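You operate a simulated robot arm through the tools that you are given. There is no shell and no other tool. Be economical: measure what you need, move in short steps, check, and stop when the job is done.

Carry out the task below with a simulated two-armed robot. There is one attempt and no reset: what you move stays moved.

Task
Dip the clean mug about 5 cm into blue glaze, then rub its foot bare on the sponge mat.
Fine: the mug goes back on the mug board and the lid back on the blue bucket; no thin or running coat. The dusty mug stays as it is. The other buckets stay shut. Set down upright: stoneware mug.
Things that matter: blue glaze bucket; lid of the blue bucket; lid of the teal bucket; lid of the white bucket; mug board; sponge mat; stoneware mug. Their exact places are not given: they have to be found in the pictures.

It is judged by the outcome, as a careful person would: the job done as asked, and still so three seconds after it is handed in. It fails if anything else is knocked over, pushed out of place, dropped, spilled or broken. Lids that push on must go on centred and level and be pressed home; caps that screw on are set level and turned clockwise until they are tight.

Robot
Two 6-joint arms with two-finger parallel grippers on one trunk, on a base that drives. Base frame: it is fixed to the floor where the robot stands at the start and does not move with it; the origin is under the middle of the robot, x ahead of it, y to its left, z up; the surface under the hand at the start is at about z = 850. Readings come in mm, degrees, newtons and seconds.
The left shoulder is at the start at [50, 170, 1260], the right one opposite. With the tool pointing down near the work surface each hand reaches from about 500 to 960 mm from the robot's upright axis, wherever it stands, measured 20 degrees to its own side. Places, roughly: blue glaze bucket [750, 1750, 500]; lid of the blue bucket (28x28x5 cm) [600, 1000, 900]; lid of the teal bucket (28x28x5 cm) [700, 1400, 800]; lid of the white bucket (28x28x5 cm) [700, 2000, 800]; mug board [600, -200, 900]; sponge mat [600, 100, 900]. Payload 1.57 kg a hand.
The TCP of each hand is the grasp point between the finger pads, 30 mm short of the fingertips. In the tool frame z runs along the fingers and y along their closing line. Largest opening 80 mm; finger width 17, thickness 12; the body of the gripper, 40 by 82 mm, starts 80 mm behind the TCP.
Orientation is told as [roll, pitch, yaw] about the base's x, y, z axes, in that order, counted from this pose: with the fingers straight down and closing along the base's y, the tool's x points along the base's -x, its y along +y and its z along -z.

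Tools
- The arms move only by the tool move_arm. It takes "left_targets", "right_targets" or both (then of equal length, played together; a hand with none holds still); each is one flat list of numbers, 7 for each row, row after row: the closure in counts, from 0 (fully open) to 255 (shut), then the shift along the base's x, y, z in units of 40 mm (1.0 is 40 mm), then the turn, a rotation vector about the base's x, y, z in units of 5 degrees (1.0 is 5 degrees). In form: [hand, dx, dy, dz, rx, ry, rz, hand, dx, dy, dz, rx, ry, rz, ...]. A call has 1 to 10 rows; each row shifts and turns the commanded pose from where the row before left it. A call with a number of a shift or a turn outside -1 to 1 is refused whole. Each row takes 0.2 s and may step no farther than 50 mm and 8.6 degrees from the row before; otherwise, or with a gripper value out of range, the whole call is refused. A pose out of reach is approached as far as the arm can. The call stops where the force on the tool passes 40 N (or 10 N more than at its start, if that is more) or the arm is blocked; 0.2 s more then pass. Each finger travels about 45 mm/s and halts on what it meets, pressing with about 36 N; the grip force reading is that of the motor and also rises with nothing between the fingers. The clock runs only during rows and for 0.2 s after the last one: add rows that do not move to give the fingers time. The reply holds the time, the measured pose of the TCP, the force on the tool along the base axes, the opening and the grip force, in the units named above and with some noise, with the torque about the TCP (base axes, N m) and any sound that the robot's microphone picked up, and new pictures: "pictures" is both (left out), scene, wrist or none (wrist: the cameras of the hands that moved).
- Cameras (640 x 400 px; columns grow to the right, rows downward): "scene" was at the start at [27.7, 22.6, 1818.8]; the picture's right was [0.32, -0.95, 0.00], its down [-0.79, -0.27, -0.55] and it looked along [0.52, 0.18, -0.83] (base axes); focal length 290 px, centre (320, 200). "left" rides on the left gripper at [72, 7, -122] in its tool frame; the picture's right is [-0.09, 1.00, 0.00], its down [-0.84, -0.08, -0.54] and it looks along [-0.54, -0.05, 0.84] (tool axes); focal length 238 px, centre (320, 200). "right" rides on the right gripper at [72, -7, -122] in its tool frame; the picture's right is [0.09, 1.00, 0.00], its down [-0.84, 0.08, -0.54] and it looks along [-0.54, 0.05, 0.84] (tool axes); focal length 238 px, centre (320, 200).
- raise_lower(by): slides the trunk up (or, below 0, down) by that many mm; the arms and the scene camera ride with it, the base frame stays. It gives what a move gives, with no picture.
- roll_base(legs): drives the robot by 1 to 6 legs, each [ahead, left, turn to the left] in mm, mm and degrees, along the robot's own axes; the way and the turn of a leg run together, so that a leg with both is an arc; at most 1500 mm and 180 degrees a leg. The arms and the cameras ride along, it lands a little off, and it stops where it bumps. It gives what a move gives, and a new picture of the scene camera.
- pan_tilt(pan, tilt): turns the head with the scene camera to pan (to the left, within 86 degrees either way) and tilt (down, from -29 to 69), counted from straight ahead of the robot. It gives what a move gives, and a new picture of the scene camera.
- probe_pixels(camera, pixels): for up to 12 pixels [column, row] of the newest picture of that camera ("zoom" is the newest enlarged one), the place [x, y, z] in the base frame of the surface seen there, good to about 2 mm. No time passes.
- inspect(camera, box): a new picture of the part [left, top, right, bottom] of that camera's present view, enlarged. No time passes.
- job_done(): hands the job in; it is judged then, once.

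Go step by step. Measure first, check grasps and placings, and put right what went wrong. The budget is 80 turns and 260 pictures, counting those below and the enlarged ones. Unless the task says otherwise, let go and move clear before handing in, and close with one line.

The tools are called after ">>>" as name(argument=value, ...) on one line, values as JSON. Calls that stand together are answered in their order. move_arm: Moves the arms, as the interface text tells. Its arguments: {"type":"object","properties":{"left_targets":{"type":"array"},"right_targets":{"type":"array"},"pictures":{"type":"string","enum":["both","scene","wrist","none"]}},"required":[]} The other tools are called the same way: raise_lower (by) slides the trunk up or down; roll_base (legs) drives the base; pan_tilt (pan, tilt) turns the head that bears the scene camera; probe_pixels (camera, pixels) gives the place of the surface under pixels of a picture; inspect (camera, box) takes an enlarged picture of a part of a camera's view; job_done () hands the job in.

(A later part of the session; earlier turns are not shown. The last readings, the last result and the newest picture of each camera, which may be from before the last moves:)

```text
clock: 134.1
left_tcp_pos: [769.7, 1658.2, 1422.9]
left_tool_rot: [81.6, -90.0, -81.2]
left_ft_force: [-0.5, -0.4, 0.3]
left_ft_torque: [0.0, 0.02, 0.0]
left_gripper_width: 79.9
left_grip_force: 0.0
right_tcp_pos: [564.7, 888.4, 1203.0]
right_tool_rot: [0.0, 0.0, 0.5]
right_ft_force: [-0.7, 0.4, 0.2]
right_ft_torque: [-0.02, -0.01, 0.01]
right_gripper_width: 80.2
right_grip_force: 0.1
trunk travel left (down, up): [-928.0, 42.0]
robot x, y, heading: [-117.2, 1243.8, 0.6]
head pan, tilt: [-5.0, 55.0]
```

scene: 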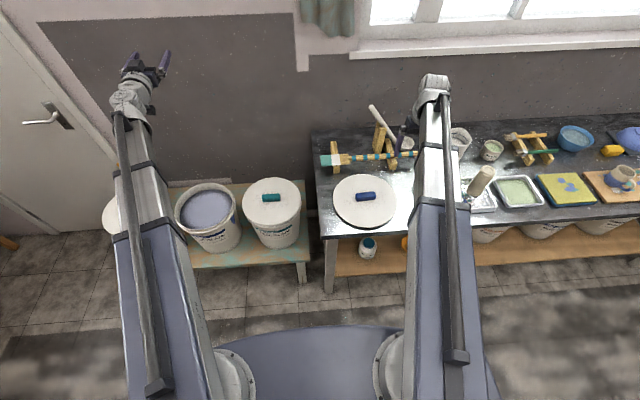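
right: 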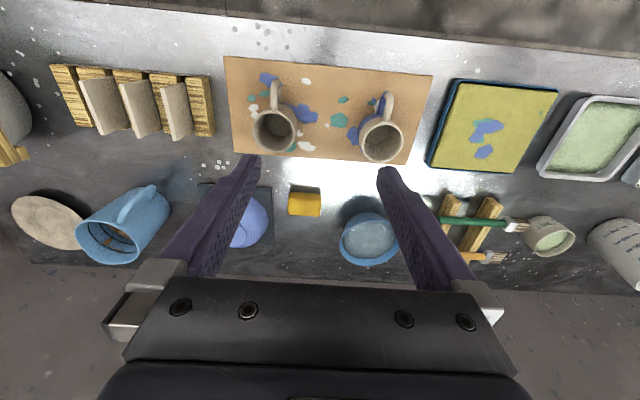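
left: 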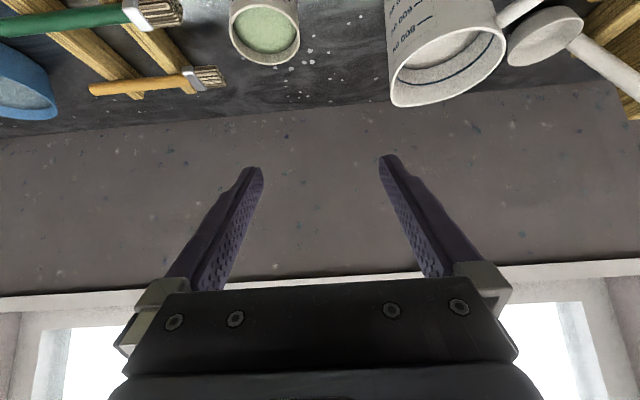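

The coat is an even, opaque band with a pale foot edge. The lid is at (363,200); measuring it and its handle now.

>>> inspect(camera="scene", box=[328, 168, 400, 232])

>>> probe_pixels(camera="zoom", pixels=[[250, 230], [330, 222], [410, 213], [330, 200], [330, 245], [255, 215], [405, 230], [50, 250], [320, 65], [600, 230], [330, 390], [100, 130]])

>>> inspect(camera="right", box=[0, 0, 640, 400])

```text
6.25 times, centred on (364, 200) of scene
```

zoom: 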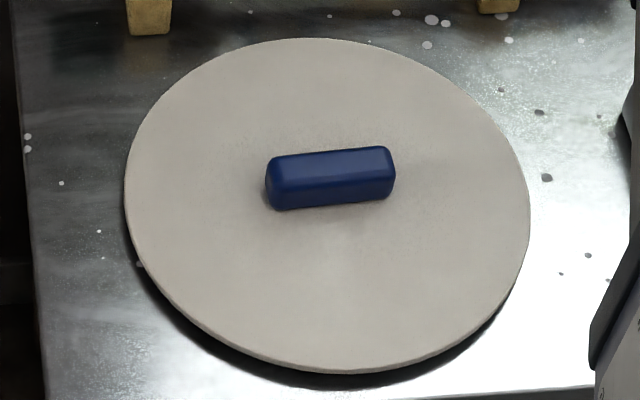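

```text
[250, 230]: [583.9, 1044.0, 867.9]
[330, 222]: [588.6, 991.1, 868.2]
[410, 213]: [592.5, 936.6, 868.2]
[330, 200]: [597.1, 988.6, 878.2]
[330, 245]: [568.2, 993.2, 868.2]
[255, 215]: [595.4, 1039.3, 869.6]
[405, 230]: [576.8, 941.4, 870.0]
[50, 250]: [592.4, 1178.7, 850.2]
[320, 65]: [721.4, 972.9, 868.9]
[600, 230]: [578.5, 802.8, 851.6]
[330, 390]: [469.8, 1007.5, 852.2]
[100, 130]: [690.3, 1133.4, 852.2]
```

```text
1.00 times, centred on (320, 200) of right (not enlarged: the box is as wide or as high as the picture)
```

zoom: 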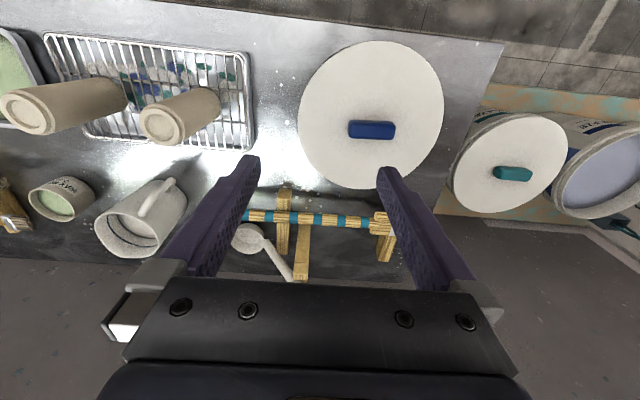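

Now the handle and lid edges more exactly.

>>> inspect(camera="scene", box=[352, 186, 378, 206])

>>> probe_pixels(camera="zoom", pixels=[[155, 110], [460, 85], [300, 75], [300, 120], [300, 150], [150, 165], [470, 135], [150, 80], [300, 55], [470, 60]])

>>> probe_pixels(camera="scene", pixels=[[343, 197], [386, 202], [363, 227], [363, 175], [335, 185], [386, 190], [350, 222], [378, 222]])

```text
16.00 times, centred on (365, 196) of scene
```

zoom: 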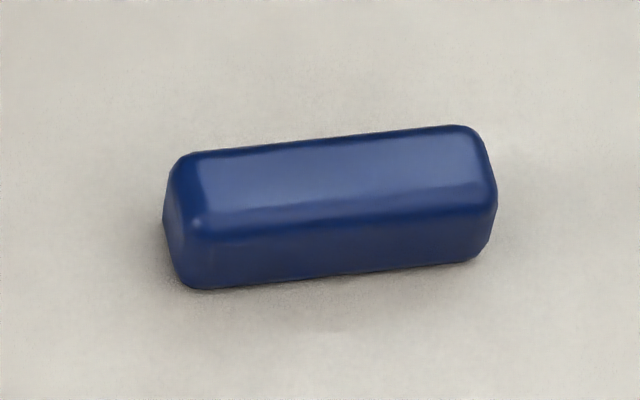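

```text
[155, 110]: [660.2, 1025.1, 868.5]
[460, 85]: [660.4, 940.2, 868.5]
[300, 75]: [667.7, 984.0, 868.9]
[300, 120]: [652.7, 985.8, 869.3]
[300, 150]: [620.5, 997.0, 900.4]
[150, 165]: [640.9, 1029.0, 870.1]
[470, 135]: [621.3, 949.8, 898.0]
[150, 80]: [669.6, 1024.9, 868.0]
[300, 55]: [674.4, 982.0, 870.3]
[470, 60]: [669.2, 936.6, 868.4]
```

```text
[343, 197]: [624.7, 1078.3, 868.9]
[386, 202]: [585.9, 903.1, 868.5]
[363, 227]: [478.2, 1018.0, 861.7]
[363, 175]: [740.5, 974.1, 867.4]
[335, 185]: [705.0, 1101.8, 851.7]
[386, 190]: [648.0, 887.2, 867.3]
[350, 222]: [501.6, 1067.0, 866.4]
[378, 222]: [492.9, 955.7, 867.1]
```

>>> inspect(camera="scene", box=[352, 186, 378, 206])

>>> probe_pixels(camera="zoom", pixels=[[195, 160], [205, 212], [475, 188], [330, 178], [330, 205], [175, 200], [492, 180], [330, 145], [330, 250], [190, 275], [480, 245]])

>>> inspect(camera="scene", box=[328, 168, 400, 232])

>>> probe_pixels(camera="zoom", pixels=[[130, 200], [524, 215], [300, 366], [310, 43], [180, 85], [470, 100], [180, 300], [470, 310], [410, 350], [240, 350], [140, 150], [510, 150]])

```text
16.00 times, centred on (365, 196) of scene
```

zoom: 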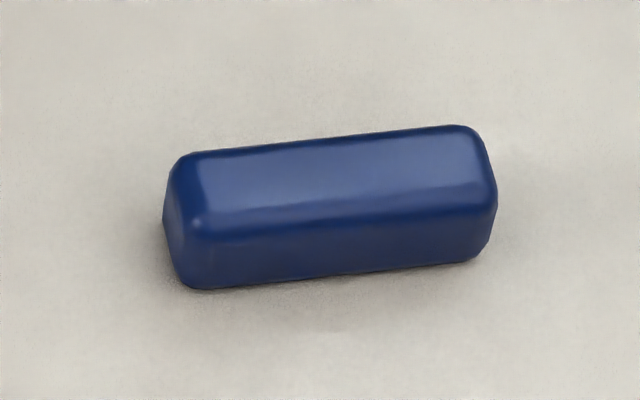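

```text
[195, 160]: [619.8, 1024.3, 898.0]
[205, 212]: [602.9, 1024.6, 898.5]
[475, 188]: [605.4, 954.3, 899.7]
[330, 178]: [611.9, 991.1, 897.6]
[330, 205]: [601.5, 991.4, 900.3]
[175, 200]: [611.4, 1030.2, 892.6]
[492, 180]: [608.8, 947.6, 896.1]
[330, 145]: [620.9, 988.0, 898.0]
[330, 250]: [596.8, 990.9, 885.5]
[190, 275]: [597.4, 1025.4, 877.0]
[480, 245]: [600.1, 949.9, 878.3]
```

```text
6.25 times, centred on (364, 200) of scene
```

zoom: 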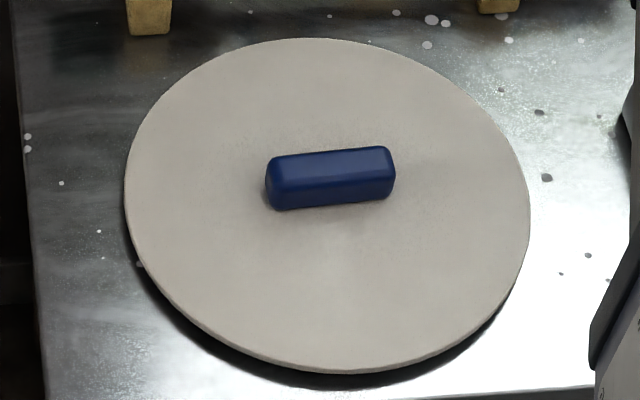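

```text
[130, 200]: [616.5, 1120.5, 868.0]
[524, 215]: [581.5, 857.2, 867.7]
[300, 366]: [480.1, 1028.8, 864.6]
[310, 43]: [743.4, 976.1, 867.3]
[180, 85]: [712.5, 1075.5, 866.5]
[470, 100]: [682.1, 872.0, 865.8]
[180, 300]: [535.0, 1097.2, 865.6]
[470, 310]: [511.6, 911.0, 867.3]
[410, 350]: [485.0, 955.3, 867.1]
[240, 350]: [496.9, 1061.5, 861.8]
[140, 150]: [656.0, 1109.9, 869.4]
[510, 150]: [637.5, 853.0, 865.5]
```

Handle centre is (609.5, 989), 25 mm wide along x, 82 mm long, top z 899, lid surface 868. I'll yaw the right hand about -92° to grip across its width, moving over it at height.

>>> move_arm(right_targets=[0, 0.12, 0.28, 0, 0, 0, -1, 0, 0.12, 0.28, 0, 0, 0, -1, 0, 0.12, 0.28, 0, 0, 0, -1, 0, 0.12, 0.28, 0, 0, 0, -1, 0, 0.12, 0.28, 0, 0, 0, -1, 0, 0.12, 0.28, 0, 0, 0, -1, 0, 0.12, 0.28, 0, 0, 0, -1, 0, 0.12, 0.28, 0, 0, 0, -1, 0, 0.16, 0.28, 0, 0, 0, -1], pictures="none")

>>> move_arm(right_targets=[0, 0, 0, 0, 0, 0, -1, 0, 0, 0, 0, 0, 0, -1, 0, 0, 0, 0, 0, 0, -1, 0, 0, 0, 0, 0, 0, -1, 0, 0, 0, 0, 0, 0, -1, 0, 0, 0, 0, 0, 0, -1, 0, 0, 0, 0, 0, 0, -1, 0, 0, 0, 0, 0, 0, -1, 0, 0, 0, 0, 0, 0, -1, 0, 0, 0, 0, 0, 0, -0.46], pictures="wrist")

```text
clock: 136.1
left_tcp_pos: [770.9, 1659.0, 1422.5]
left_tool_rot: [22.2, -90.0, -21.8]
left_ft_force: [-0.4, 0.3, 0.9]
left_ft_torque: [-0.01, -0.02, 0.01]
left_gripper_width: 80.0
left_grip_force: 0.1
right_tcp_pos: [609.3, 989.4, 1202.7]
right_tool_rot: [0.0, 0.0, -44.8]
right_ft_force: [0.8, -0.3, -0.4]
right_ft_torque: [0.0, -0.01, 0.04]
right_gripper_width: 79.6
right_grip_force: 0.0
trunk travel left (down, up): [-928.0, 42.0]
robot x, y, heading: [-109.9, 1243.9, 0.1]
head pan, tilt: [-5.0, 55.0]
```

```text
clock: 138.3
left_tcp_pos: [772.2, 1657.6, 1421.6]
left_tool_rot: [85.7, -90.0, -85.2]
left_ft_force: [1.1, -0.3, 0.1]
left_ft_torque: [-0.02, 0.03, -0.04]
left_gripper_width: 80.0
left_grip_force: 0.0
right_tcp_pos: [608.5, 988.7, 1203.2]
right_tool_rot: [-0.1, 0.0, -92.2]
right_ft_force: [-0.7, 1.3, 0.2]
right_ft_torque: [0.03, -0.01, -0.01]
right_gripper_width: 79.9
right_grip_force: 0.0
trunk travel left (down, up): [-928.0, 42.0]
robot x, y, heading: [-117.4, 1245.0, 0.4]
head pan, tilt: [-5.0, 55.0]
```

right: 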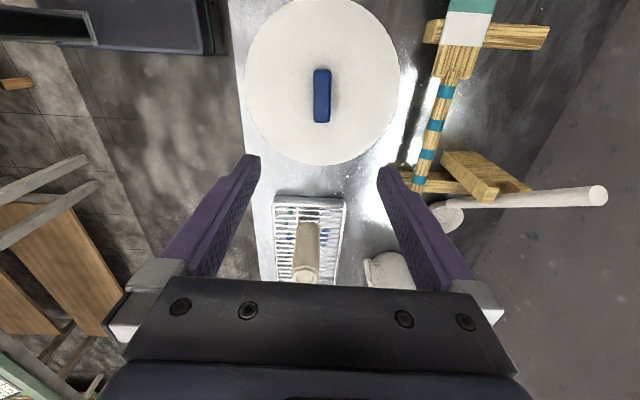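

The handle lines up between the fingers. Lowering to just above it for a check.

>>> raise_lower(by=-265)

>>> inspect(camera="right", box=[160, 20, 480, 220])

>>> probe_pixels(camera="zoom", pixels=[[320, 200], [300, 200], [340, 200], [320, 150], [320, 250]])

```text
clock: 141.0
left_tcp_pos: [771.6, 1658.2, 1157.9]
left_tool_rot: [99.2, -89.9, -98.7]
left_ft_force: [-0.1, 0.5, 1.2]
left_ft_torque: [-0.01, -0.01, -0.01]
left_gripper_width: 80.1
left_grip_force: 0.0
right_tcp_pos: [608.3, 988.8, 936.9]
right_tool_rot: [0.0, -0.1, -91.9]
right_ft_force: [0.2, -0.3, -0.2]
right_ft_torque: [0.02, 0.03, 0.01]
right_gripper_width: 80.0
right_grip_force: 0.0
trunk travel left (down, up): [-663.0, 307.0]
robot x, y, heading: [-112.4, 1247.3, 0.3]
head pan, tilt: [-5.0, 55.0]
```

```text
2.00 times, centred on (320, 120) of right
```

zoom: 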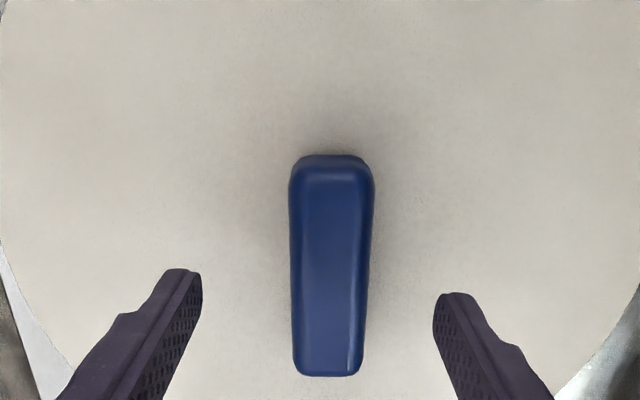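

```text
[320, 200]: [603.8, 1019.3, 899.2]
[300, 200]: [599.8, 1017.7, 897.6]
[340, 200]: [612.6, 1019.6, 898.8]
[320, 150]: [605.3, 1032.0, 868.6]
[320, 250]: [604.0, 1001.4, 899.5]
```

Centred within a couple of mm. Lowering 37 mm so tips sit just above the lid surface, then closing.

>>> raise_lower(by=-36.5)

>>> move_arm(right_targets=[120, 0, 0, 0, 0, 0, 0, 255, 0, 0, 0, 0, 0, 0, 255, 0, 0, 0, 0, 0, 0, 255, 0, 0, 0, 0, 0, 0, 255, 0, 0, 0, 0, 0, 0, 255, 0, 0, 0, 0, 0, 0, 255, 0, 0, 0, 0, 0, 0], pictures="wrist")

```text
clock: 141.8
left_tcp_pos: [770.8, 1658.2, 1121.5]
left_tool_rot: [116.9, -90.0, -116.4]
left_ft_force: [0.4, -0.5, 0.9]
left_ft_torque: [0.03, 0.0, 0.01]
left_gripper_width: 80.0
left_grip_force: 0.0
right_tcp_pos: [608.7, 987.9, 901.4]
right_tool_rot: [0.1, 0.0, -92.0]
right_ft_force: [-0.3, 0.6, -0.1]
right_ft_torque: [0.0, 0.01, 0.03]
right_gripper_width: 80.3
right_grip_force: 0.1
trunk travel left (down, up): [-627.0, 343.0]
robot x, y, heading: [-113.8, 1244.2, 0.4]
head pan, tilt: [-5.0, 55.0]
```

```text
clock: 143.4
left_tcp_pos: [770.9, 1657.9, 1120.3]
left_tool_rot: [83.1, -90.0, -82.6]
left_ft_force: [-0.6, 0.6, 0.9]
left_ft_torque: [-0.05, 0.01, -0.02]
left_gripper_width: 80.0
left_grip_force: 0.0
right_tcp_pos: [608.2, 989.4, 901.9]
right_tool_rot: [0.1, 0.0, -92.0]
right_ft_force: [0.6, -0.2, -0.4]
right_ft_torque: [-0.05, 0.02, 0.09]
right_gripper_width: 29.5
right_grip_force: 36.0
trunk travel left (down, up): [-627.0, 343.0]
robot x, y, heading: [-109.8, 1244.9, 0.5]
head pan, tilt: [-5.0, 55.0]
```

right: 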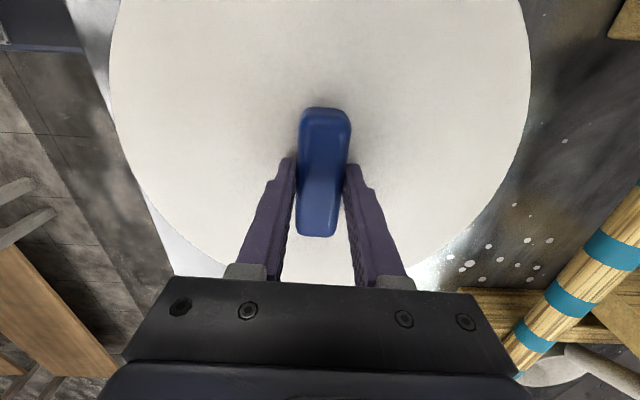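

Gripped at 29.5 mm with 36 N. A small 15 mm test lift next.

>>> raise_lower(by=15)

>>> move_arm(right_targets=[255, 0, 0, 0, 0, 0, 0, 255, 0, 0, 0, 0, 0, 0, 255, 0, 0, 0, 0, 0, 0], pictures="wrist")

>>> probe_pixels(camera="right", pixels=[[320, 60], [160, 60], [480, 60], [200, 180], [430, 180], [320, 20], [324, 150], [230, 200], [400, 200]])

>>> inspect(camera="scene", box=[310, 120, 430, 240])

```text
clock: 144.0
left_tcp_pos: [773.0, 1656.4, 1135.8]
left_tool_rot: [37.9, -90.0, -37.5]
left_ft_force: [-0.2, -0.1, -0.9]
left_ft_torque: [-0.04, -0.03, 0.03]
left_gripper_width: 80.0
left_grip_force: 0.1
right_tcp_pos: [608.1, 989.0, 916.5]
right_tool_rot: [0.0, -0.1, -91.9]
right_ft_force: [0.3, 0.8, -1.3]
right_ft_torque: [0.01, 0.0, 0.01]
right_gripper_width: 29.2
right_grip_force: 36.1
trunk travel left (down, up): [-642.0, 328.0]
robot x, y, heading: [-112.2, 1242.7, 0.2]
head pan, tilt: [-5.0, 55.0]
```

```text
clock: 144.8
left_tcp_pos: [770.8, 1657.6, 1135.9]
left_tool_rot: [59.0, -90.0, -58.5]
left_ft_force: [-0.3, 1.2, -0.7]
left_ft_torque: [0.01, 0.03, -0.02]
left_gripper_width: 80.1
left_grip_force: 0.2
right_tcp_pos: [609.1, 990.1, 916.1]
right_tool_rot: [0.0, 0.0, -92.0]
right_ft_force: [-0.3, -0.6, -1.7]
right_ft_torque: [0.01, 0.01, 0.02]
right_gripper_width: 29.3
right_grip_force: 36.4
trunk travel left (down, up): [-642.0, 328.0]
robot x, y, heading: [-114.7, 1238.4, 0.5]
head pan, tilt: [-5.0, 55.0]
```

right: 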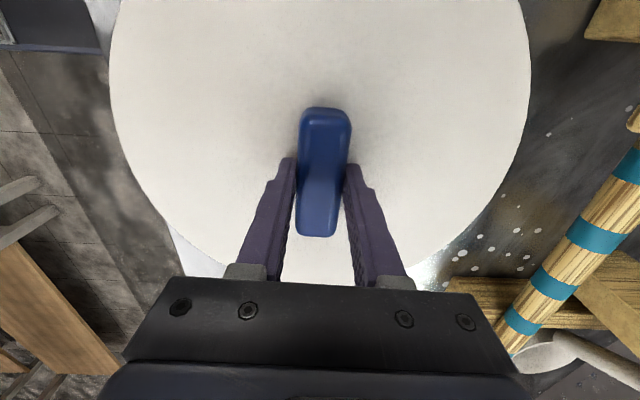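

```text
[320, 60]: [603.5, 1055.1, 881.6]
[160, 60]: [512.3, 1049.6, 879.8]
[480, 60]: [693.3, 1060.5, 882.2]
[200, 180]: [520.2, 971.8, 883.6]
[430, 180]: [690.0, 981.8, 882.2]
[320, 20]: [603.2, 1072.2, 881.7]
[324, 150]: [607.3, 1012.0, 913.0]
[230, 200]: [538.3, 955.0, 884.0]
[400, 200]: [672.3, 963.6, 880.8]
```

```text
3.33 times, centred on (370, 180) of scene
```

zoom: 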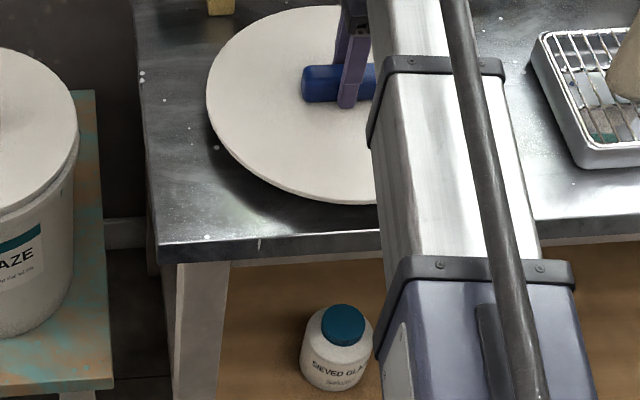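

The lid lifted level (z≈882 all over). I'll raise 200 mm and drive left to the bucket.

>>> raise_lower(by=200)

>>> roll_base(legs=[[0, 745, -0.4]])

>>> pan_tilt(pan=-15, tilt=55)

>>> inspect(camera="right", box=[0, 0, 640, 400])

```text
clock: 147.0
left_tcp_pos: [770.6, 1658.1, 1337.0]
left_tool_rot: [49.4, -90.0, -49.0]
left_ft_force: [0.4, 0.5, 0.3]
left_ft_torque: [-0.01, 0.0, 0.01]
left_gripper_width: 79.9
left_grip_force: 0.0
right_tcp_pos: [608.6, 989.3, 1117.2]
right_tool_rot: [0.1, -0.1, -92.0]
right_ft_force: [0.2, 0.1, -1.6]
right_ft_torque: [0.02, -0.06, -0.04]
right_gripper_width: 29.5
right_grip_force: 35.8
trunk travel left (down, up): [-842.0, 128.0]
robot x, y, heading: [-113.3, 1245.0, 0.7]
head pan, tilt: [-5.0, 55.0]
```

```text
clock: 150.9
left_tcp_pos: [766.0, 2391.2, 1336.1]
left_tool_rot: [-63.9, -90.0, 64.3]
left_ft_force: [-0.4, 0.0, -0.4]
left_ft_torque: [0.01, 0.0, 0.0]
left_gripper_width: 80.2
left_grip_force: 0.3
right_tcp_pos: [604.2, 1723.3, 1115.7]
right_tool_rot: [0.0, 0.1, -91.8]
right_ft_force: [-0.1, -0.4, -1.0]
right_ft_torque: [-0.03, 0.01, 0.0]
right_gripper_width: 29.4
right_grip_force: 35.4
trunk travel left (down, up): [-842.0, 128.0]
robot x, y, heading: [-118.2, 1971.9, 0.7]
head pan, tilt: [-5.0, 55.0]
```

scene: 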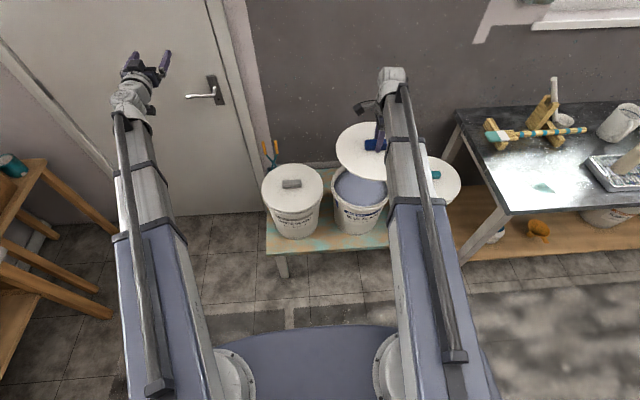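

```text
clock: 151.7
left_tcp_pos: [763.9, 2390.6, 1336.7]
left_tool_rot: [69.7, -90.0, -69.1]
left_ft_force: [0.2, -0.3, 0.0]
left_ft_torque: [0.02, 0.03, -0.02]
left_gripper_width: 80.1
left_grip_force: 0.1
right_tcp_pos: [603.3, 1722.2, 1115.6]
right_tool_rot: [0.0, 0.0, -91.7]
right_ft_force: [0.1, -1.0, -2.1]
right_ft_torque: [0.03, 0.0, 0.01]
right_gripper_width: 29.3
right_grip_force: 36.6
trunk travel left (down, up): [-842.0, 128.0]
robot x, y, heading: [-120.7, 1973.3, 0.4]
head pan, tilt: [-15.0, 55.0]
```

scene: 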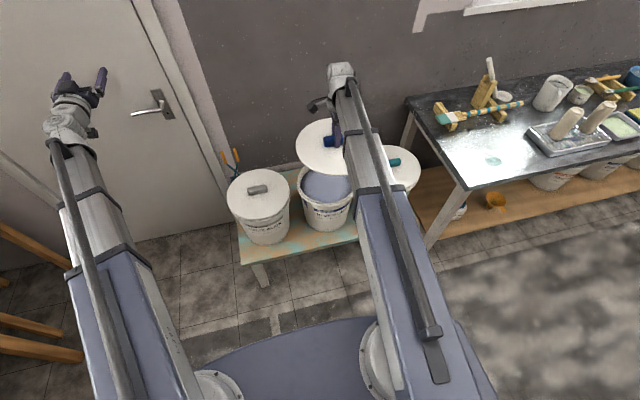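

```text
1.00 times, centred on (320, 200) of right (not enlarged: the box is as wide or as high as the picture)
```

zoom: 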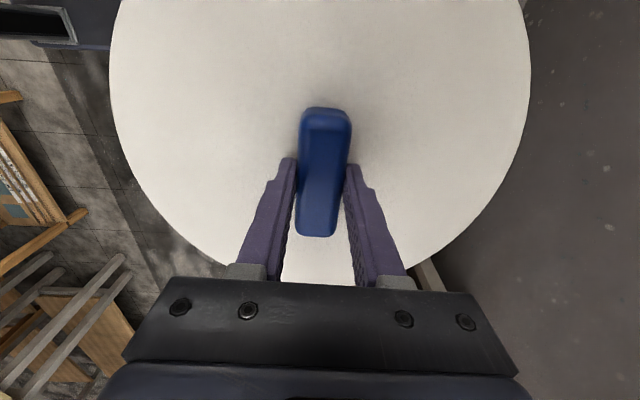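

I need the bucket centre precisely, so I'll zoom on the visible rim.

>>> inspect(camera="scene", box=[290, 155, 360, 235])

```text
5.00 times, centred on (325, 195) of scene
```

zoom: 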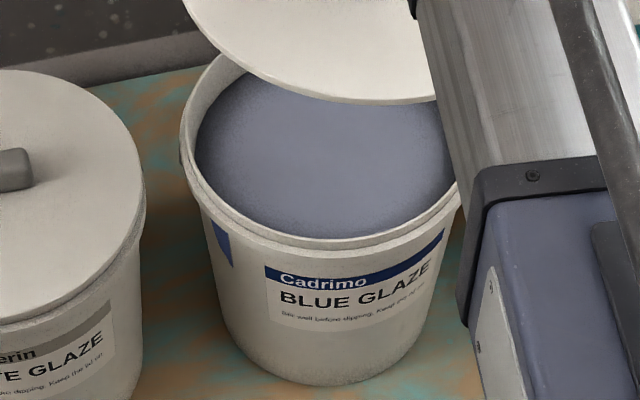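

>>> probe_pixels(camera="zoom", pixels=[[187, 140], [192, 175], [210, 205], [240, 230], [280, 244], [330, 247], [370, 241], [410, 225], [440, 200], [195, 100], [215, 72], [228, 62]])

>>> probe_pixels(camera="zoom", pixels=[[184, 150], [188, 180], [205, 207], [240, 235], [280, 248], [330, 252], [370, 246], [410, 231], [445, 204], [189, 105], [205, 78], [222, 60]])

>>> probe_pixels(camera="zoom", pixels=[[198, 150], [205, 175], [225, 203], [260, 226], [300, 235], [340, 236], [380, 229], [420, 210], [445, 186], [205, 120], [225, 95], [453, 170]])

```text
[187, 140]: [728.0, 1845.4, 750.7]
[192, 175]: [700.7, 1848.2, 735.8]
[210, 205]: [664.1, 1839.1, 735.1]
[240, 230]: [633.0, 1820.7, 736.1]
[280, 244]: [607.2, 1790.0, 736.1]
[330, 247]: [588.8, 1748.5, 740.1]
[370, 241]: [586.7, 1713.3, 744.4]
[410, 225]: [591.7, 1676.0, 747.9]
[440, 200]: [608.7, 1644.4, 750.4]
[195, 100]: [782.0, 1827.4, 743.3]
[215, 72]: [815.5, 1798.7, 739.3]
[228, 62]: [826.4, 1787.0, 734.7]
```

```text
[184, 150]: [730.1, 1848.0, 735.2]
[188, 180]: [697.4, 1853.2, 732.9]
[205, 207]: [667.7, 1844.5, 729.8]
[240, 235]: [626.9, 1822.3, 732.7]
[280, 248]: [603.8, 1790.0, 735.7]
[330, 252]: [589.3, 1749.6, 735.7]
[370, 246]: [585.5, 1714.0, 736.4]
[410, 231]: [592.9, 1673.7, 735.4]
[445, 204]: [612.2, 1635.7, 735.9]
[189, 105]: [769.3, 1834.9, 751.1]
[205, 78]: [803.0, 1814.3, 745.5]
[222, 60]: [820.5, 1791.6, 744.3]
```

```text
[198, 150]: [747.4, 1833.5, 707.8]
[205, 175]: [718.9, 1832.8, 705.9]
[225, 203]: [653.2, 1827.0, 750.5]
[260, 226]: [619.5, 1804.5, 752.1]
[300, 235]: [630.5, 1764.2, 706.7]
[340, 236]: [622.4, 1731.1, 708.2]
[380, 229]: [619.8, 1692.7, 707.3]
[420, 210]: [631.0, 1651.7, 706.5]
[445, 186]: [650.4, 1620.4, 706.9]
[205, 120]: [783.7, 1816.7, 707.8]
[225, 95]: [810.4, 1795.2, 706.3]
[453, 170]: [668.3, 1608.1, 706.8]
```

The rim centre fits (720,1714) with its top at z≈751. Now I'll get the lid's centre relative to the hand from its edges.

>>> move_arm(right_targets=[255, 0, 0, 0, 0, 0, 0], pictures="wrist")

>>> probe_pixels(camera="right", pixels=[[112, 75], [527, 75], [119, 20], [525, 20], [127, 130], [515, 130], [160, 190], [487, 190], [195, 235], [450, 235], [300, 110], [348, 110]])

```text
clock: 152.1
left_tcp_pos: [764.6, 2390.9, 1336.4]
left_tool_rot: [65.2, -90.0, -64.6]
left_ft_force: [-0.4, 0.6, -0.6]
left_ft_torque: [0.0, 0.0, -0.04]
left_gripper_width: 80.0
left_grip_force: 0.0
right_tcp_pos: [604.2, 1721.7, 1116.6]
right_tool_rot: [0.0, 0.1, -91.7]
right_ft_force: [-0.6, -1.3, -2.2]
right_ft_torque: [0.0, 0.02, 0.02]
right_gripper_width: 29.4
right_grip_force: 35.9
trunk travel left (down, up): [-842.0, 128.0]
robot x, y, heading: [-118.7, 1974.7, 0.5]
head pan, tilt: [-15.0, 55.0]
```

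right: 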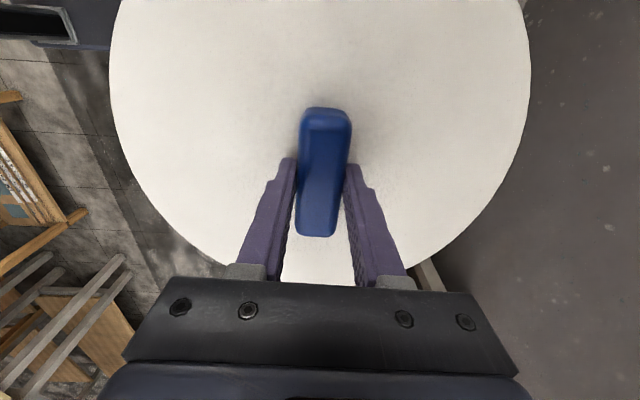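

```text
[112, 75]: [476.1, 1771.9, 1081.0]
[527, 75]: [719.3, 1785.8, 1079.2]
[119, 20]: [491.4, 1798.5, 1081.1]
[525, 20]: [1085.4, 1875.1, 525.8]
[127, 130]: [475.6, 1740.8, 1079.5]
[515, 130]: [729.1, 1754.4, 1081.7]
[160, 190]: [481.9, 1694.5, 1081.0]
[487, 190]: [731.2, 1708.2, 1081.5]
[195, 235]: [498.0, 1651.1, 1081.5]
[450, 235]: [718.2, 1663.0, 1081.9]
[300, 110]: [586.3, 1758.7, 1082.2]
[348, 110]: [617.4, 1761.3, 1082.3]
```

>>> inspect(camera="right", box=[90, 0, 250, 280])

>>> inspect(camera="right", box=[400, 0, 560, 280])

>>> inspect(camera="scene", box=[290, 110, 360, 180])

```text
1.43 times, centred on (170, 140) of right
```

zoom: 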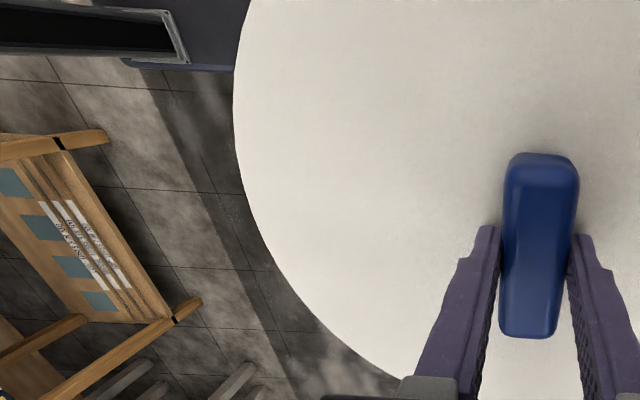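

```text
1.43 times, centred on (480, 140) of right
```

zoom: 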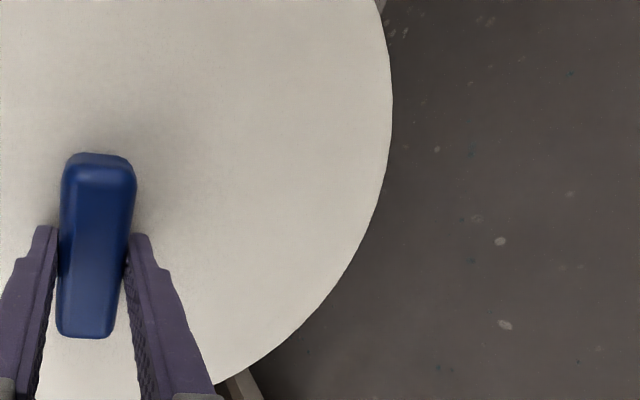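

```text
5.71 times, centred on (325, 145) of scene
```

zoom: 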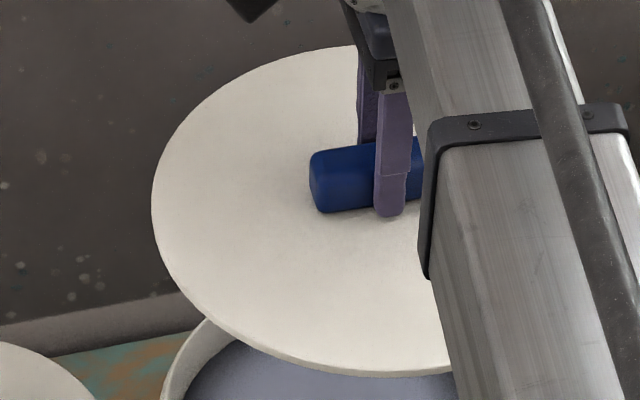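

The lid centre sits about (-0.5,+3) mm from the TCP, so the hand should go to (720.5, 1711). The teal lid seats with its top near z 758, so the final TCP should be ≈792. I'll move over and descend to just above the rim.

>>> move_arm(right_targets=[255, 0.73, -0.07, 0, 0, 0, 0, 255, 0.73, -0.07, 0, 0, 0, 0, 255, 0.73, -0.07, 0, 0, 0, 0, 255, 0.72, -0.07, 0, 0, 0, 0, 255, 0, 0, 0, 0, 0, 0], pictures="none")

>>> raise_lower(by=-297)

>>> move_arm(right_targets=[255, 0, 0, 0, 0, 0, 0], pictures="both")

>>> inspect(camera="scene", box=[270, 70, 380, 190])

```text
clock: 153.3
left_tcp_pos: [764.6, 2391.9, 1336.4]
left_tool_rot: [126.4, -90.0, -125.9]
left_ft_force: [0.8, -0.2, 1.2]
left_ft_torque: [-0.01, -0.02, -0.04]
left_gripper_width: 79.9
left_grip_force: 0.1
right_tcp_pos: [719.9, 1710.4, 1116.0]
right_tool_rot: [0.0, 0.0, -91.8]
right_ft_force: [0.1, -0.1, -2.0]
right_ft_torque: [0.0, -0.03, 0.03]
right_gripper_width: 29.3
right_grip_force: 36.3
trunk travel left (down, up): [-842.0, 128.0]
robot x, y, heading: [-117.8, 1975.7, 0.6]
head pan, tilt: [-15.0, 55.0]
```

```text
clock: 156.2
left_tcp_pos: [764.9, 2391.1, 1039.4]
left_tool_rot: [68.9, -90.1, -68.4]
left_ft_force: [0.7, 0.0, -0.4]
left_ft_torque: [-0.02, -0.01, 0.01]
left_gripper_width: 80.1
left_grip_force: 0.1
right_tcp_pos: [719.0, 1710.6, 818.8]
right_tool_rot: [0.0, 0.1, -91.8]
right_ft_force: [0.4, -0.3, -1.8]
right_ft_torque: [0.01, -0.02, -0.01]
right_gripper_width: 29.4
right_grip_force: 37.0
trunk travel left (down, up): [-545.0, 425.0]
robot x, y, heading: [-119.8, 1977.9, 0.3]
head pan, tilt: [-15.0, 55.0]
```

```text
clock: 156.6
left_tcp_pos: [765.5, 2391.4, 1038.3]
left_tool_rot: [58.6, -90.0, -58.0]
left_ft_force: [-0.5, 1.1, 0.1]
left_ft_torque: [-0.02, -0.03, -0.03]
left_gripper_width: 80.0
left_grip_force: 0.0
right_tcp_pos: [720.6, 1710.4, 819.7]
right_tool_rot: [0.0, 0.0, -91.8]
right_ft_force: [0.4, 0.0, -1.5]
right_ft_torque: [-0.03, -0.04, -0.01]
right_gripper_width: 29.7
right_grip_force: 36.1
trunk travel left (down, up): [-545.0, 425.0]
robot x, y, heading: [-119.3, 1973.9, 0.6]
head pan, tilt: [-15.0, 55.0]
```

scene: 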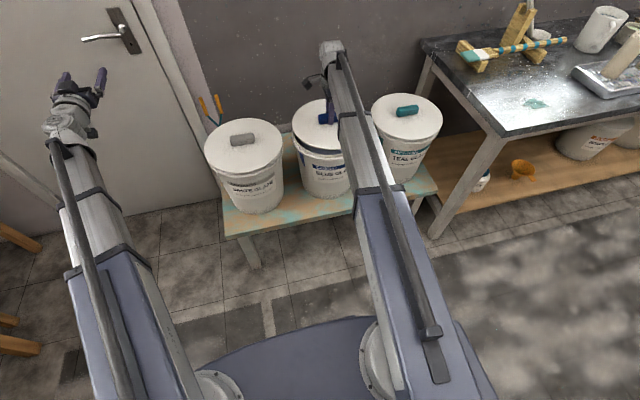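
right: 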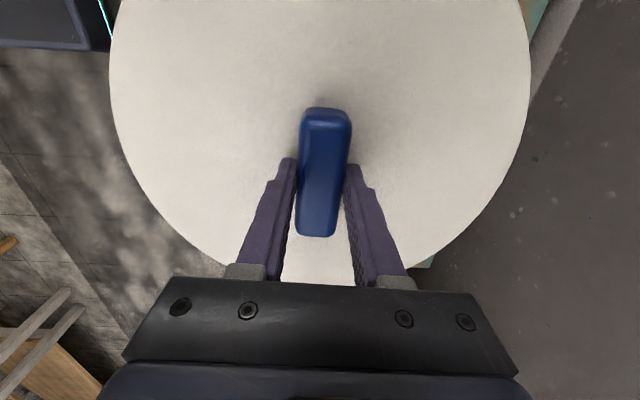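

```text
3.33 times, centred on (325, 130) of scene
```

zoom: 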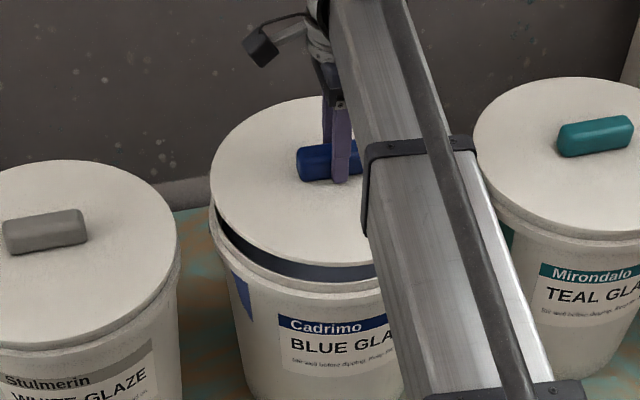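

The lid hovers just above the rim and looks centred. I'll compare lid edge and rim numerically.

>>> inspect(camera="scene", box=[286, 90, 346, 170])

>>> probe_pixels(camera="scene", pixels=[[405, 120], [385, 130], [240, 150], [406, 110]])

```text
5.00 times, centred on (316, 130) of scene
```

zoom: 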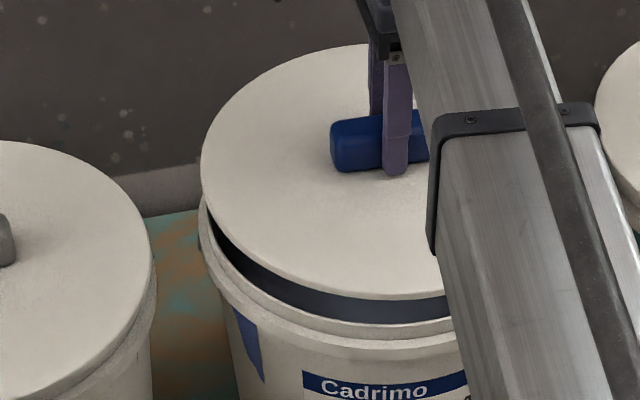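

```text
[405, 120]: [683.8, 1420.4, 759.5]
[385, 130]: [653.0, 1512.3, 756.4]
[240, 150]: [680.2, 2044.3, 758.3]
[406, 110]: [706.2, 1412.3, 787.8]
```

>>> probe_pixels(camera="zoom", pixels=[[205, 150], [208, 190], [240, 240], [290, 278], [340, 294], [400, 297], [230, 105], [203, 225], [215, 265], [260, 310], [330, 335], [400, 338]])

```text
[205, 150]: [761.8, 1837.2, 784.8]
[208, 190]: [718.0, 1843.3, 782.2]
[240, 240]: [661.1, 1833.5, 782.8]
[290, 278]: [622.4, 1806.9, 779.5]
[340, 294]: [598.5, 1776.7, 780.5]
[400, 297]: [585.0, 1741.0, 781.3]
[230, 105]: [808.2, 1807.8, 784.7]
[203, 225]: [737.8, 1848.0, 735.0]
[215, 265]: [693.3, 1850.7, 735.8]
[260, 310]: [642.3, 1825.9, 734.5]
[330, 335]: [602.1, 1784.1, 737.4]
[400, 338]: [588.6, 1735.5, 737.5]
```

The lid's edge fits centre (717,1709) with R 136, while the rim is at (720.5,1714). I'll nudge the hand (+3.5,+5) mm and recheck.

>>> move_arm(right_targets=[255, 0.09, 0.125, 0, 0, 0, 0, 255, 0, 0, 0, 0, 0, 0], pictures="none")

>>> inspect(camera="scene", box=[286, 90, 346, 170])

>>> probe_pixels(camera="zoom", pixels=[[203, 150], [206, 190], [240, 240], [290, 277], [340, 293], [400, 296], [230, 103], [197, 225], [210, 265], [260, 313], [330, 340], [400, 344]])

```text
clock: 157.2
left_tcp_pos: [764.1, 2390.6, 1038.7]
left_tool_rot: [55.0, -90.0, -54.4]
left_ft_force: [0.9, 0.1, -0.3]
left_ft_torque: [-0.01, 0.03, -0.01]
left_gripper_width: 80.2
left_grip_force: 0.1
right_tcp_pos: [723.8, 1714.4, 818.8]
right_tool_rot: [0.0, 0.0, -91.8]
right_ft_force: [0.1, -0.1, -1.4]
right_ft_torque: [0.02, 0.0, -0.02]
right_gripper_width: 29.3
right_grip_force: 36.2
trunk travel left (down, up): [-545.0, 425.0]
robot x, y, heading: [-121.1, 1973.0, 0.4]
head pan, tilt: [-15.0, 55.0]
```

```text
5.00 times, centred on (316, 130) of scene
```

zoom: 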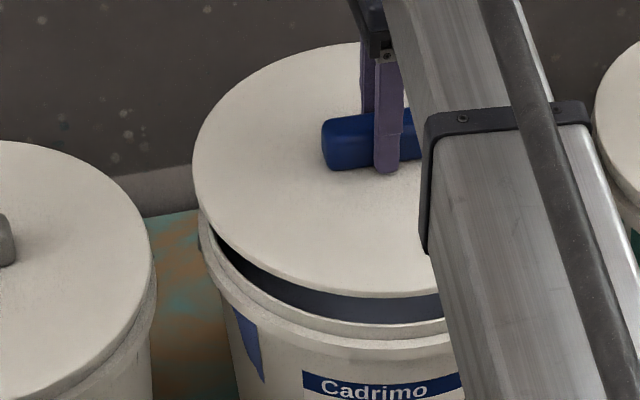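

```text
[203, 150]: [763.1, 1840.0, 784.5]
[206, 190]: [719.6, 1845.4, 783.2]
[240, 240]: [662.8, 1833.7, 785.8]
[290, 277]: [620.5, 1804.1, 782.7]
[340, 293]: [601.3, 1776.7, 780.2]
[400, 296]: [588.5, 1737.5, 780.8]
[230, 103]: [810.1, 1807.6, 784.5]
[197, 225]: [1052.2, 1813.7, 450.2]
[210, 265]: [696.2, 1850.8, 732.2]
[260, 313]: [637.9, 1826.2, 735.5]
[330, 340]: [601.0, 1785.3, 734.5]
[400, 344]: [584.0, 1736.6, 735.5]
```

Rim centre (720.5,1714) is confirmed with R 139. Rechecking the lid edge at its new pixels.

>>> probe_pixels(camera="zoom", pixels=[[195, 150], [199, 190], [230, 240], [280, 277], [330, 294], [400, 297], [220, 105], [250, 78], [194, 170], [210, 215]])

```text
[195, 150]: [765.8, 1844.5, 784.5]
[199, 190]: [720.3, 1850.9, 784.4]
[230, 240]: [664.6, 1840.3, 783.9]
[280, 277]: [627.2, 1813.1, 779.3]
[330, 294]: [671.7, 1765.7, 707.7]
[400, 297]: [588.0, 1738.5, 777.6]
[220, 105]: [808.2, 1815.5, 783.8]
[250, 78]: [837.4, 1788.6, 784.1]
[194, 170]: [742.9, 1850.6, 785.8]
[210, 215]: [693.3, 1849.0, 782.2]
```

The lid is centred within about 1 mm. Lowering 18 mm, then pressing on in small steps while watching the force.

>>> raise_lower(by=-18)

>>> raise_lower(by=-5)

```text
clock: 157.9
left_tcp_pos: [764.5, 2390.5, 1020.8]
left_tool_rot: [85.2, -90.0, -84.6]
left_ft_force: [0.1, 0.7, 0.6]
left_ft_torque: [-0.01, 0.0, -0.02]
left_gripper_width: 80.0
left_grip_force: 0.0
right_tcp_pos: [721.9, 1715.1, 801.7]
right_tool_rot: [0.0, 0.1, -91.8]
right_ft_force: [0.0, -0.8, -1.4]
right_ft_torque: [0.02, -0.01, 0.03]
right_gripper_width: 29.4
right_grip_force: 36.0
trunk travel left (down, up): [-527.0, 443.0]
robot x, y, heading: [-120.1, 1974.1, 0.6]
head pan, tilt: [-15.0, 55.0]
```

```text
clock: 158.4
left_tcp_pos: [763.9, 2391.0, 1017.1]
left_tool_rot: [79.5, -89.9, -78.9]
left_ft_force: [-0.2, 0.1, 0.0]
left_ft_torque: [-0.02, 0.01, 0.01]
left_gripper_width: 80.1
left_grip_force: 0.1
right_tcp_pos: [722.4, 1715.1, 796.5]
right_tool_rot: [-0.2, -0.1, -91.8]
right_ft_force: [-2.4, 0.3, -0.9]
right_ft_torque: [0.04, 0.1, 0.0]
right_gripper_width: 29.3
right_grip_force: 35.5
trunk travel left (down, up): [-522.0, 448.0]
robot x, y, heading: [-118.7, 1973.4, 0.4]
head pan, tilt: [-15.0, 55.0]
```

It has started to engage (slight side force). Two more small steps down.

>>> raise_lower(by=-3)

>>> inspect(camera="scene", box=[276, 80, 376, 190])

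```text
clock: 158.9
left_tcp_pos: [763.9, 2390.9, 1013.7]
left_tool_rot: [163.7, -90.0, -163.2]
left_ft_force: [0.5, 0.4, -0.3]
left_ft_torque: [0.03, 0.0, 0.01]
left_gripper_width: 79.9
left_grip_force: 0.0
right_tcp_pos: [721.2, 1716.1, 794.6]
right_tool_rot: [-0.1, 0.0, -91.8]
right_ft_force: [-9.1, 0.2, 2.6]
right_ft_torque: [0.02, -0.07, 0.0]
right_gripper_width: 29.3
right_grip_force: 36.2
trunk travel left (down, up): [-519.0, 451.0]
robot x, y, heading: [-118.1, 1975.2, 0.7]
head pan, tilt: [-15.0, 55.0]
```

```text
3.64 times, centred on (326, 135) of scene
```

zoom: 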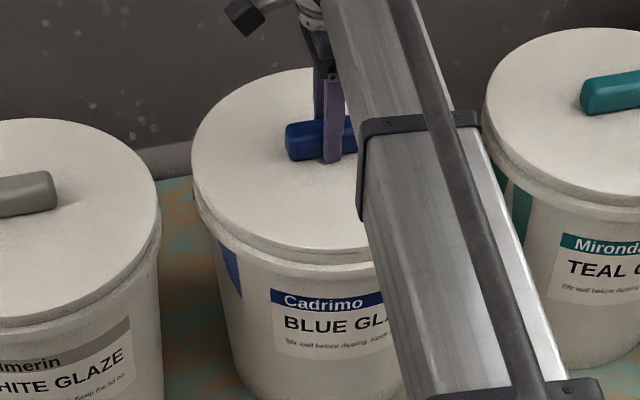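

There's a 9 N side force toward -x, so the lid is 1–2 mm too far in +x. I'll ease the hand back 1.5 mm and press down.

>>> move_arm(right_targets=[255, -0.04, 0, 0, 0, 0, 0, 255, 0, 0, 0, 0, 0, 0], pictures="none")

>>> raise_lower(by=-2)

>>> raise_lower(by=-1)

```text
clock: 159.6
left_tcp_pos: [764.1, 2392.7, 1014.2]
left_tool_rot: [152.3, -90.1, -151.8]
left_ft_force: [-1.2, 0.3, -0.1]
left_ft_torque: [-0.02, 0.0, -0.01]
left_gripper_width: 80.0
left_grip_force: 0.0
right_tcp_pos: [720.9, 1715.1, 793.6]
right_tool_rot: [0.0, 0.0, -91.7]
right_ft_force: [-3.7, 0.3, 0.6]
right_ft_torque: [-0.03, -0.13, 0.03]
right_gripper_width: 29.4
right_grip_force: 36.3
trunk travel left (down, up): [-519.0, 451.0]
robot x, y, heading: [-118.6, 1974.6, 0.4]
head pan, tilt: [-15.0, 55.0]
```

```text
clock: 160.1
left_tcp_pos: [764.3, 2390.9, 1012.1]
left_tool_rot: [178.4, -90.0, -178.0]
left_ft_force: [-0.2, 0.3, -0.4]
left_ft_torque: [0.0, 0.02, 0.02]
left_gripper_width: 80.1
left_grip_force: 0.0
right_tcp_pos: [721.0, 1716.1, 791.9]
right_tool_rot: [-0.1, -0.1, -91.8]
right_ft_force: [-4.0, -0.1, 8.0]
right_ft_torque: [0.07, 0.1, -0.03]
right_gripper_width: 29.3
right_grip_force: 35.8
trunk travel left (down, up): [-517.0, 453.0]
robot x, y, heading: [-119.1, 1978.4, 0.6]
head pan, tilt: [-15.0, 55.0]
```

```text
clock: 160.6
left_tcp_pos: [764.2, 2390.6, 1011.6]
left_tool_rot: [-173.6, -89.8, 174.3]
left_ft_force: [-0.5, 0.1, 0.5]
left_ft_torque: [0.01, 0.01, 0.05]
left_gripper_width: 80.1
left_grip_force: 0.1
right_tcp_pos: [720.1, 1715.3, 792.0]
right_tool_rot: [0.0, 0.0, -91.8]
right_ft_force: [0.1, -2.1, 20.5]
right_ft_torque: [0.25, 0.16, -0.02]
right_gripper_width: 29.4
right_grip_force: 36.0
trunk travel left (down, up): [-516.0, 454.0]
robot x, y, heading: [-120.8, 1974.3, 0.5]
head pan, tilt: [-15.0, 55.0]
```

20 N down now. I'll check the lid's level against the rim and press a bit further.

>>> raise_lower(by=-1)

>>> inspect(camera="scene", box=[286, 90, 346, 170])

>>> probe_pixels(camera="zoom", pixels=[[210, 170], [260, 100], [240, 250], [300, 290], [360, 305], [300, 200], [330, 80], [400, 250]])

```text
clock: 161.1
left_tcp_pos: [763.6, 2392.1, 1012.0]
left_tool_rot: [-169.5, -89.8, 169.9]
left_ft_force: [0.5, -0.7, -0.1]
left_ft_torque: [-0.03, -0.04, 0.0]
left_gripper_width: 80.0
left_grip_force: 0.0
right_tcp_pos: [720.1, 1715.1, 792.0]
right_tool_rot: [0.2, -0.2, -91.9]
right_ft_force: [4.7, -1.9, 34.3]
right_ft_torque: [0.04, 0.1, 0.01]
right_gripper_width: 29.3
right_grip_force: 35.9
trunk travel left (down, up): [-515.0, 455.0]
robot x, y, heading: [-121.6, 1970.4, 0.5]
head pan, tilt: [-15.0, 55.0]
```

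```text
5.00 times, centred on (316, 130) of scene
```

zoom: 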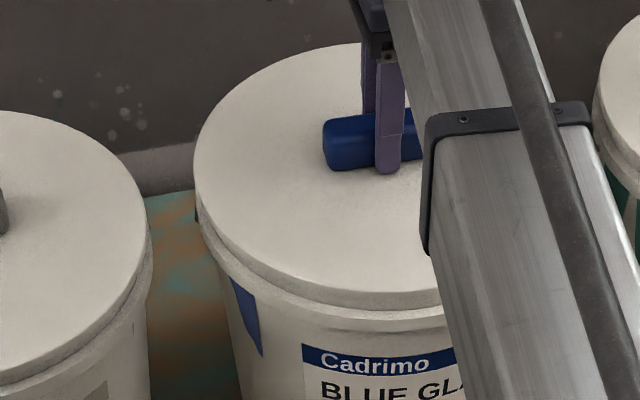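

```text
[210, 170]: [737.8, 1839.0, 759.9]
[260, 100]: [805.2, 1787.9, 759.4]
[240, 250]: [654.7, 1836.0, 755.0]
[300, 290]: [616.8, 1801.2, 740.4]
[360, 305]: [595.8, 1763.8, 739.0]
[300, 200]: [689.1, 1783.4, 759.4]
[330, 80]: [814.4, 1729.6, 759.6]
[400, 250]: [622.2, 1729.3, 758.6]
```

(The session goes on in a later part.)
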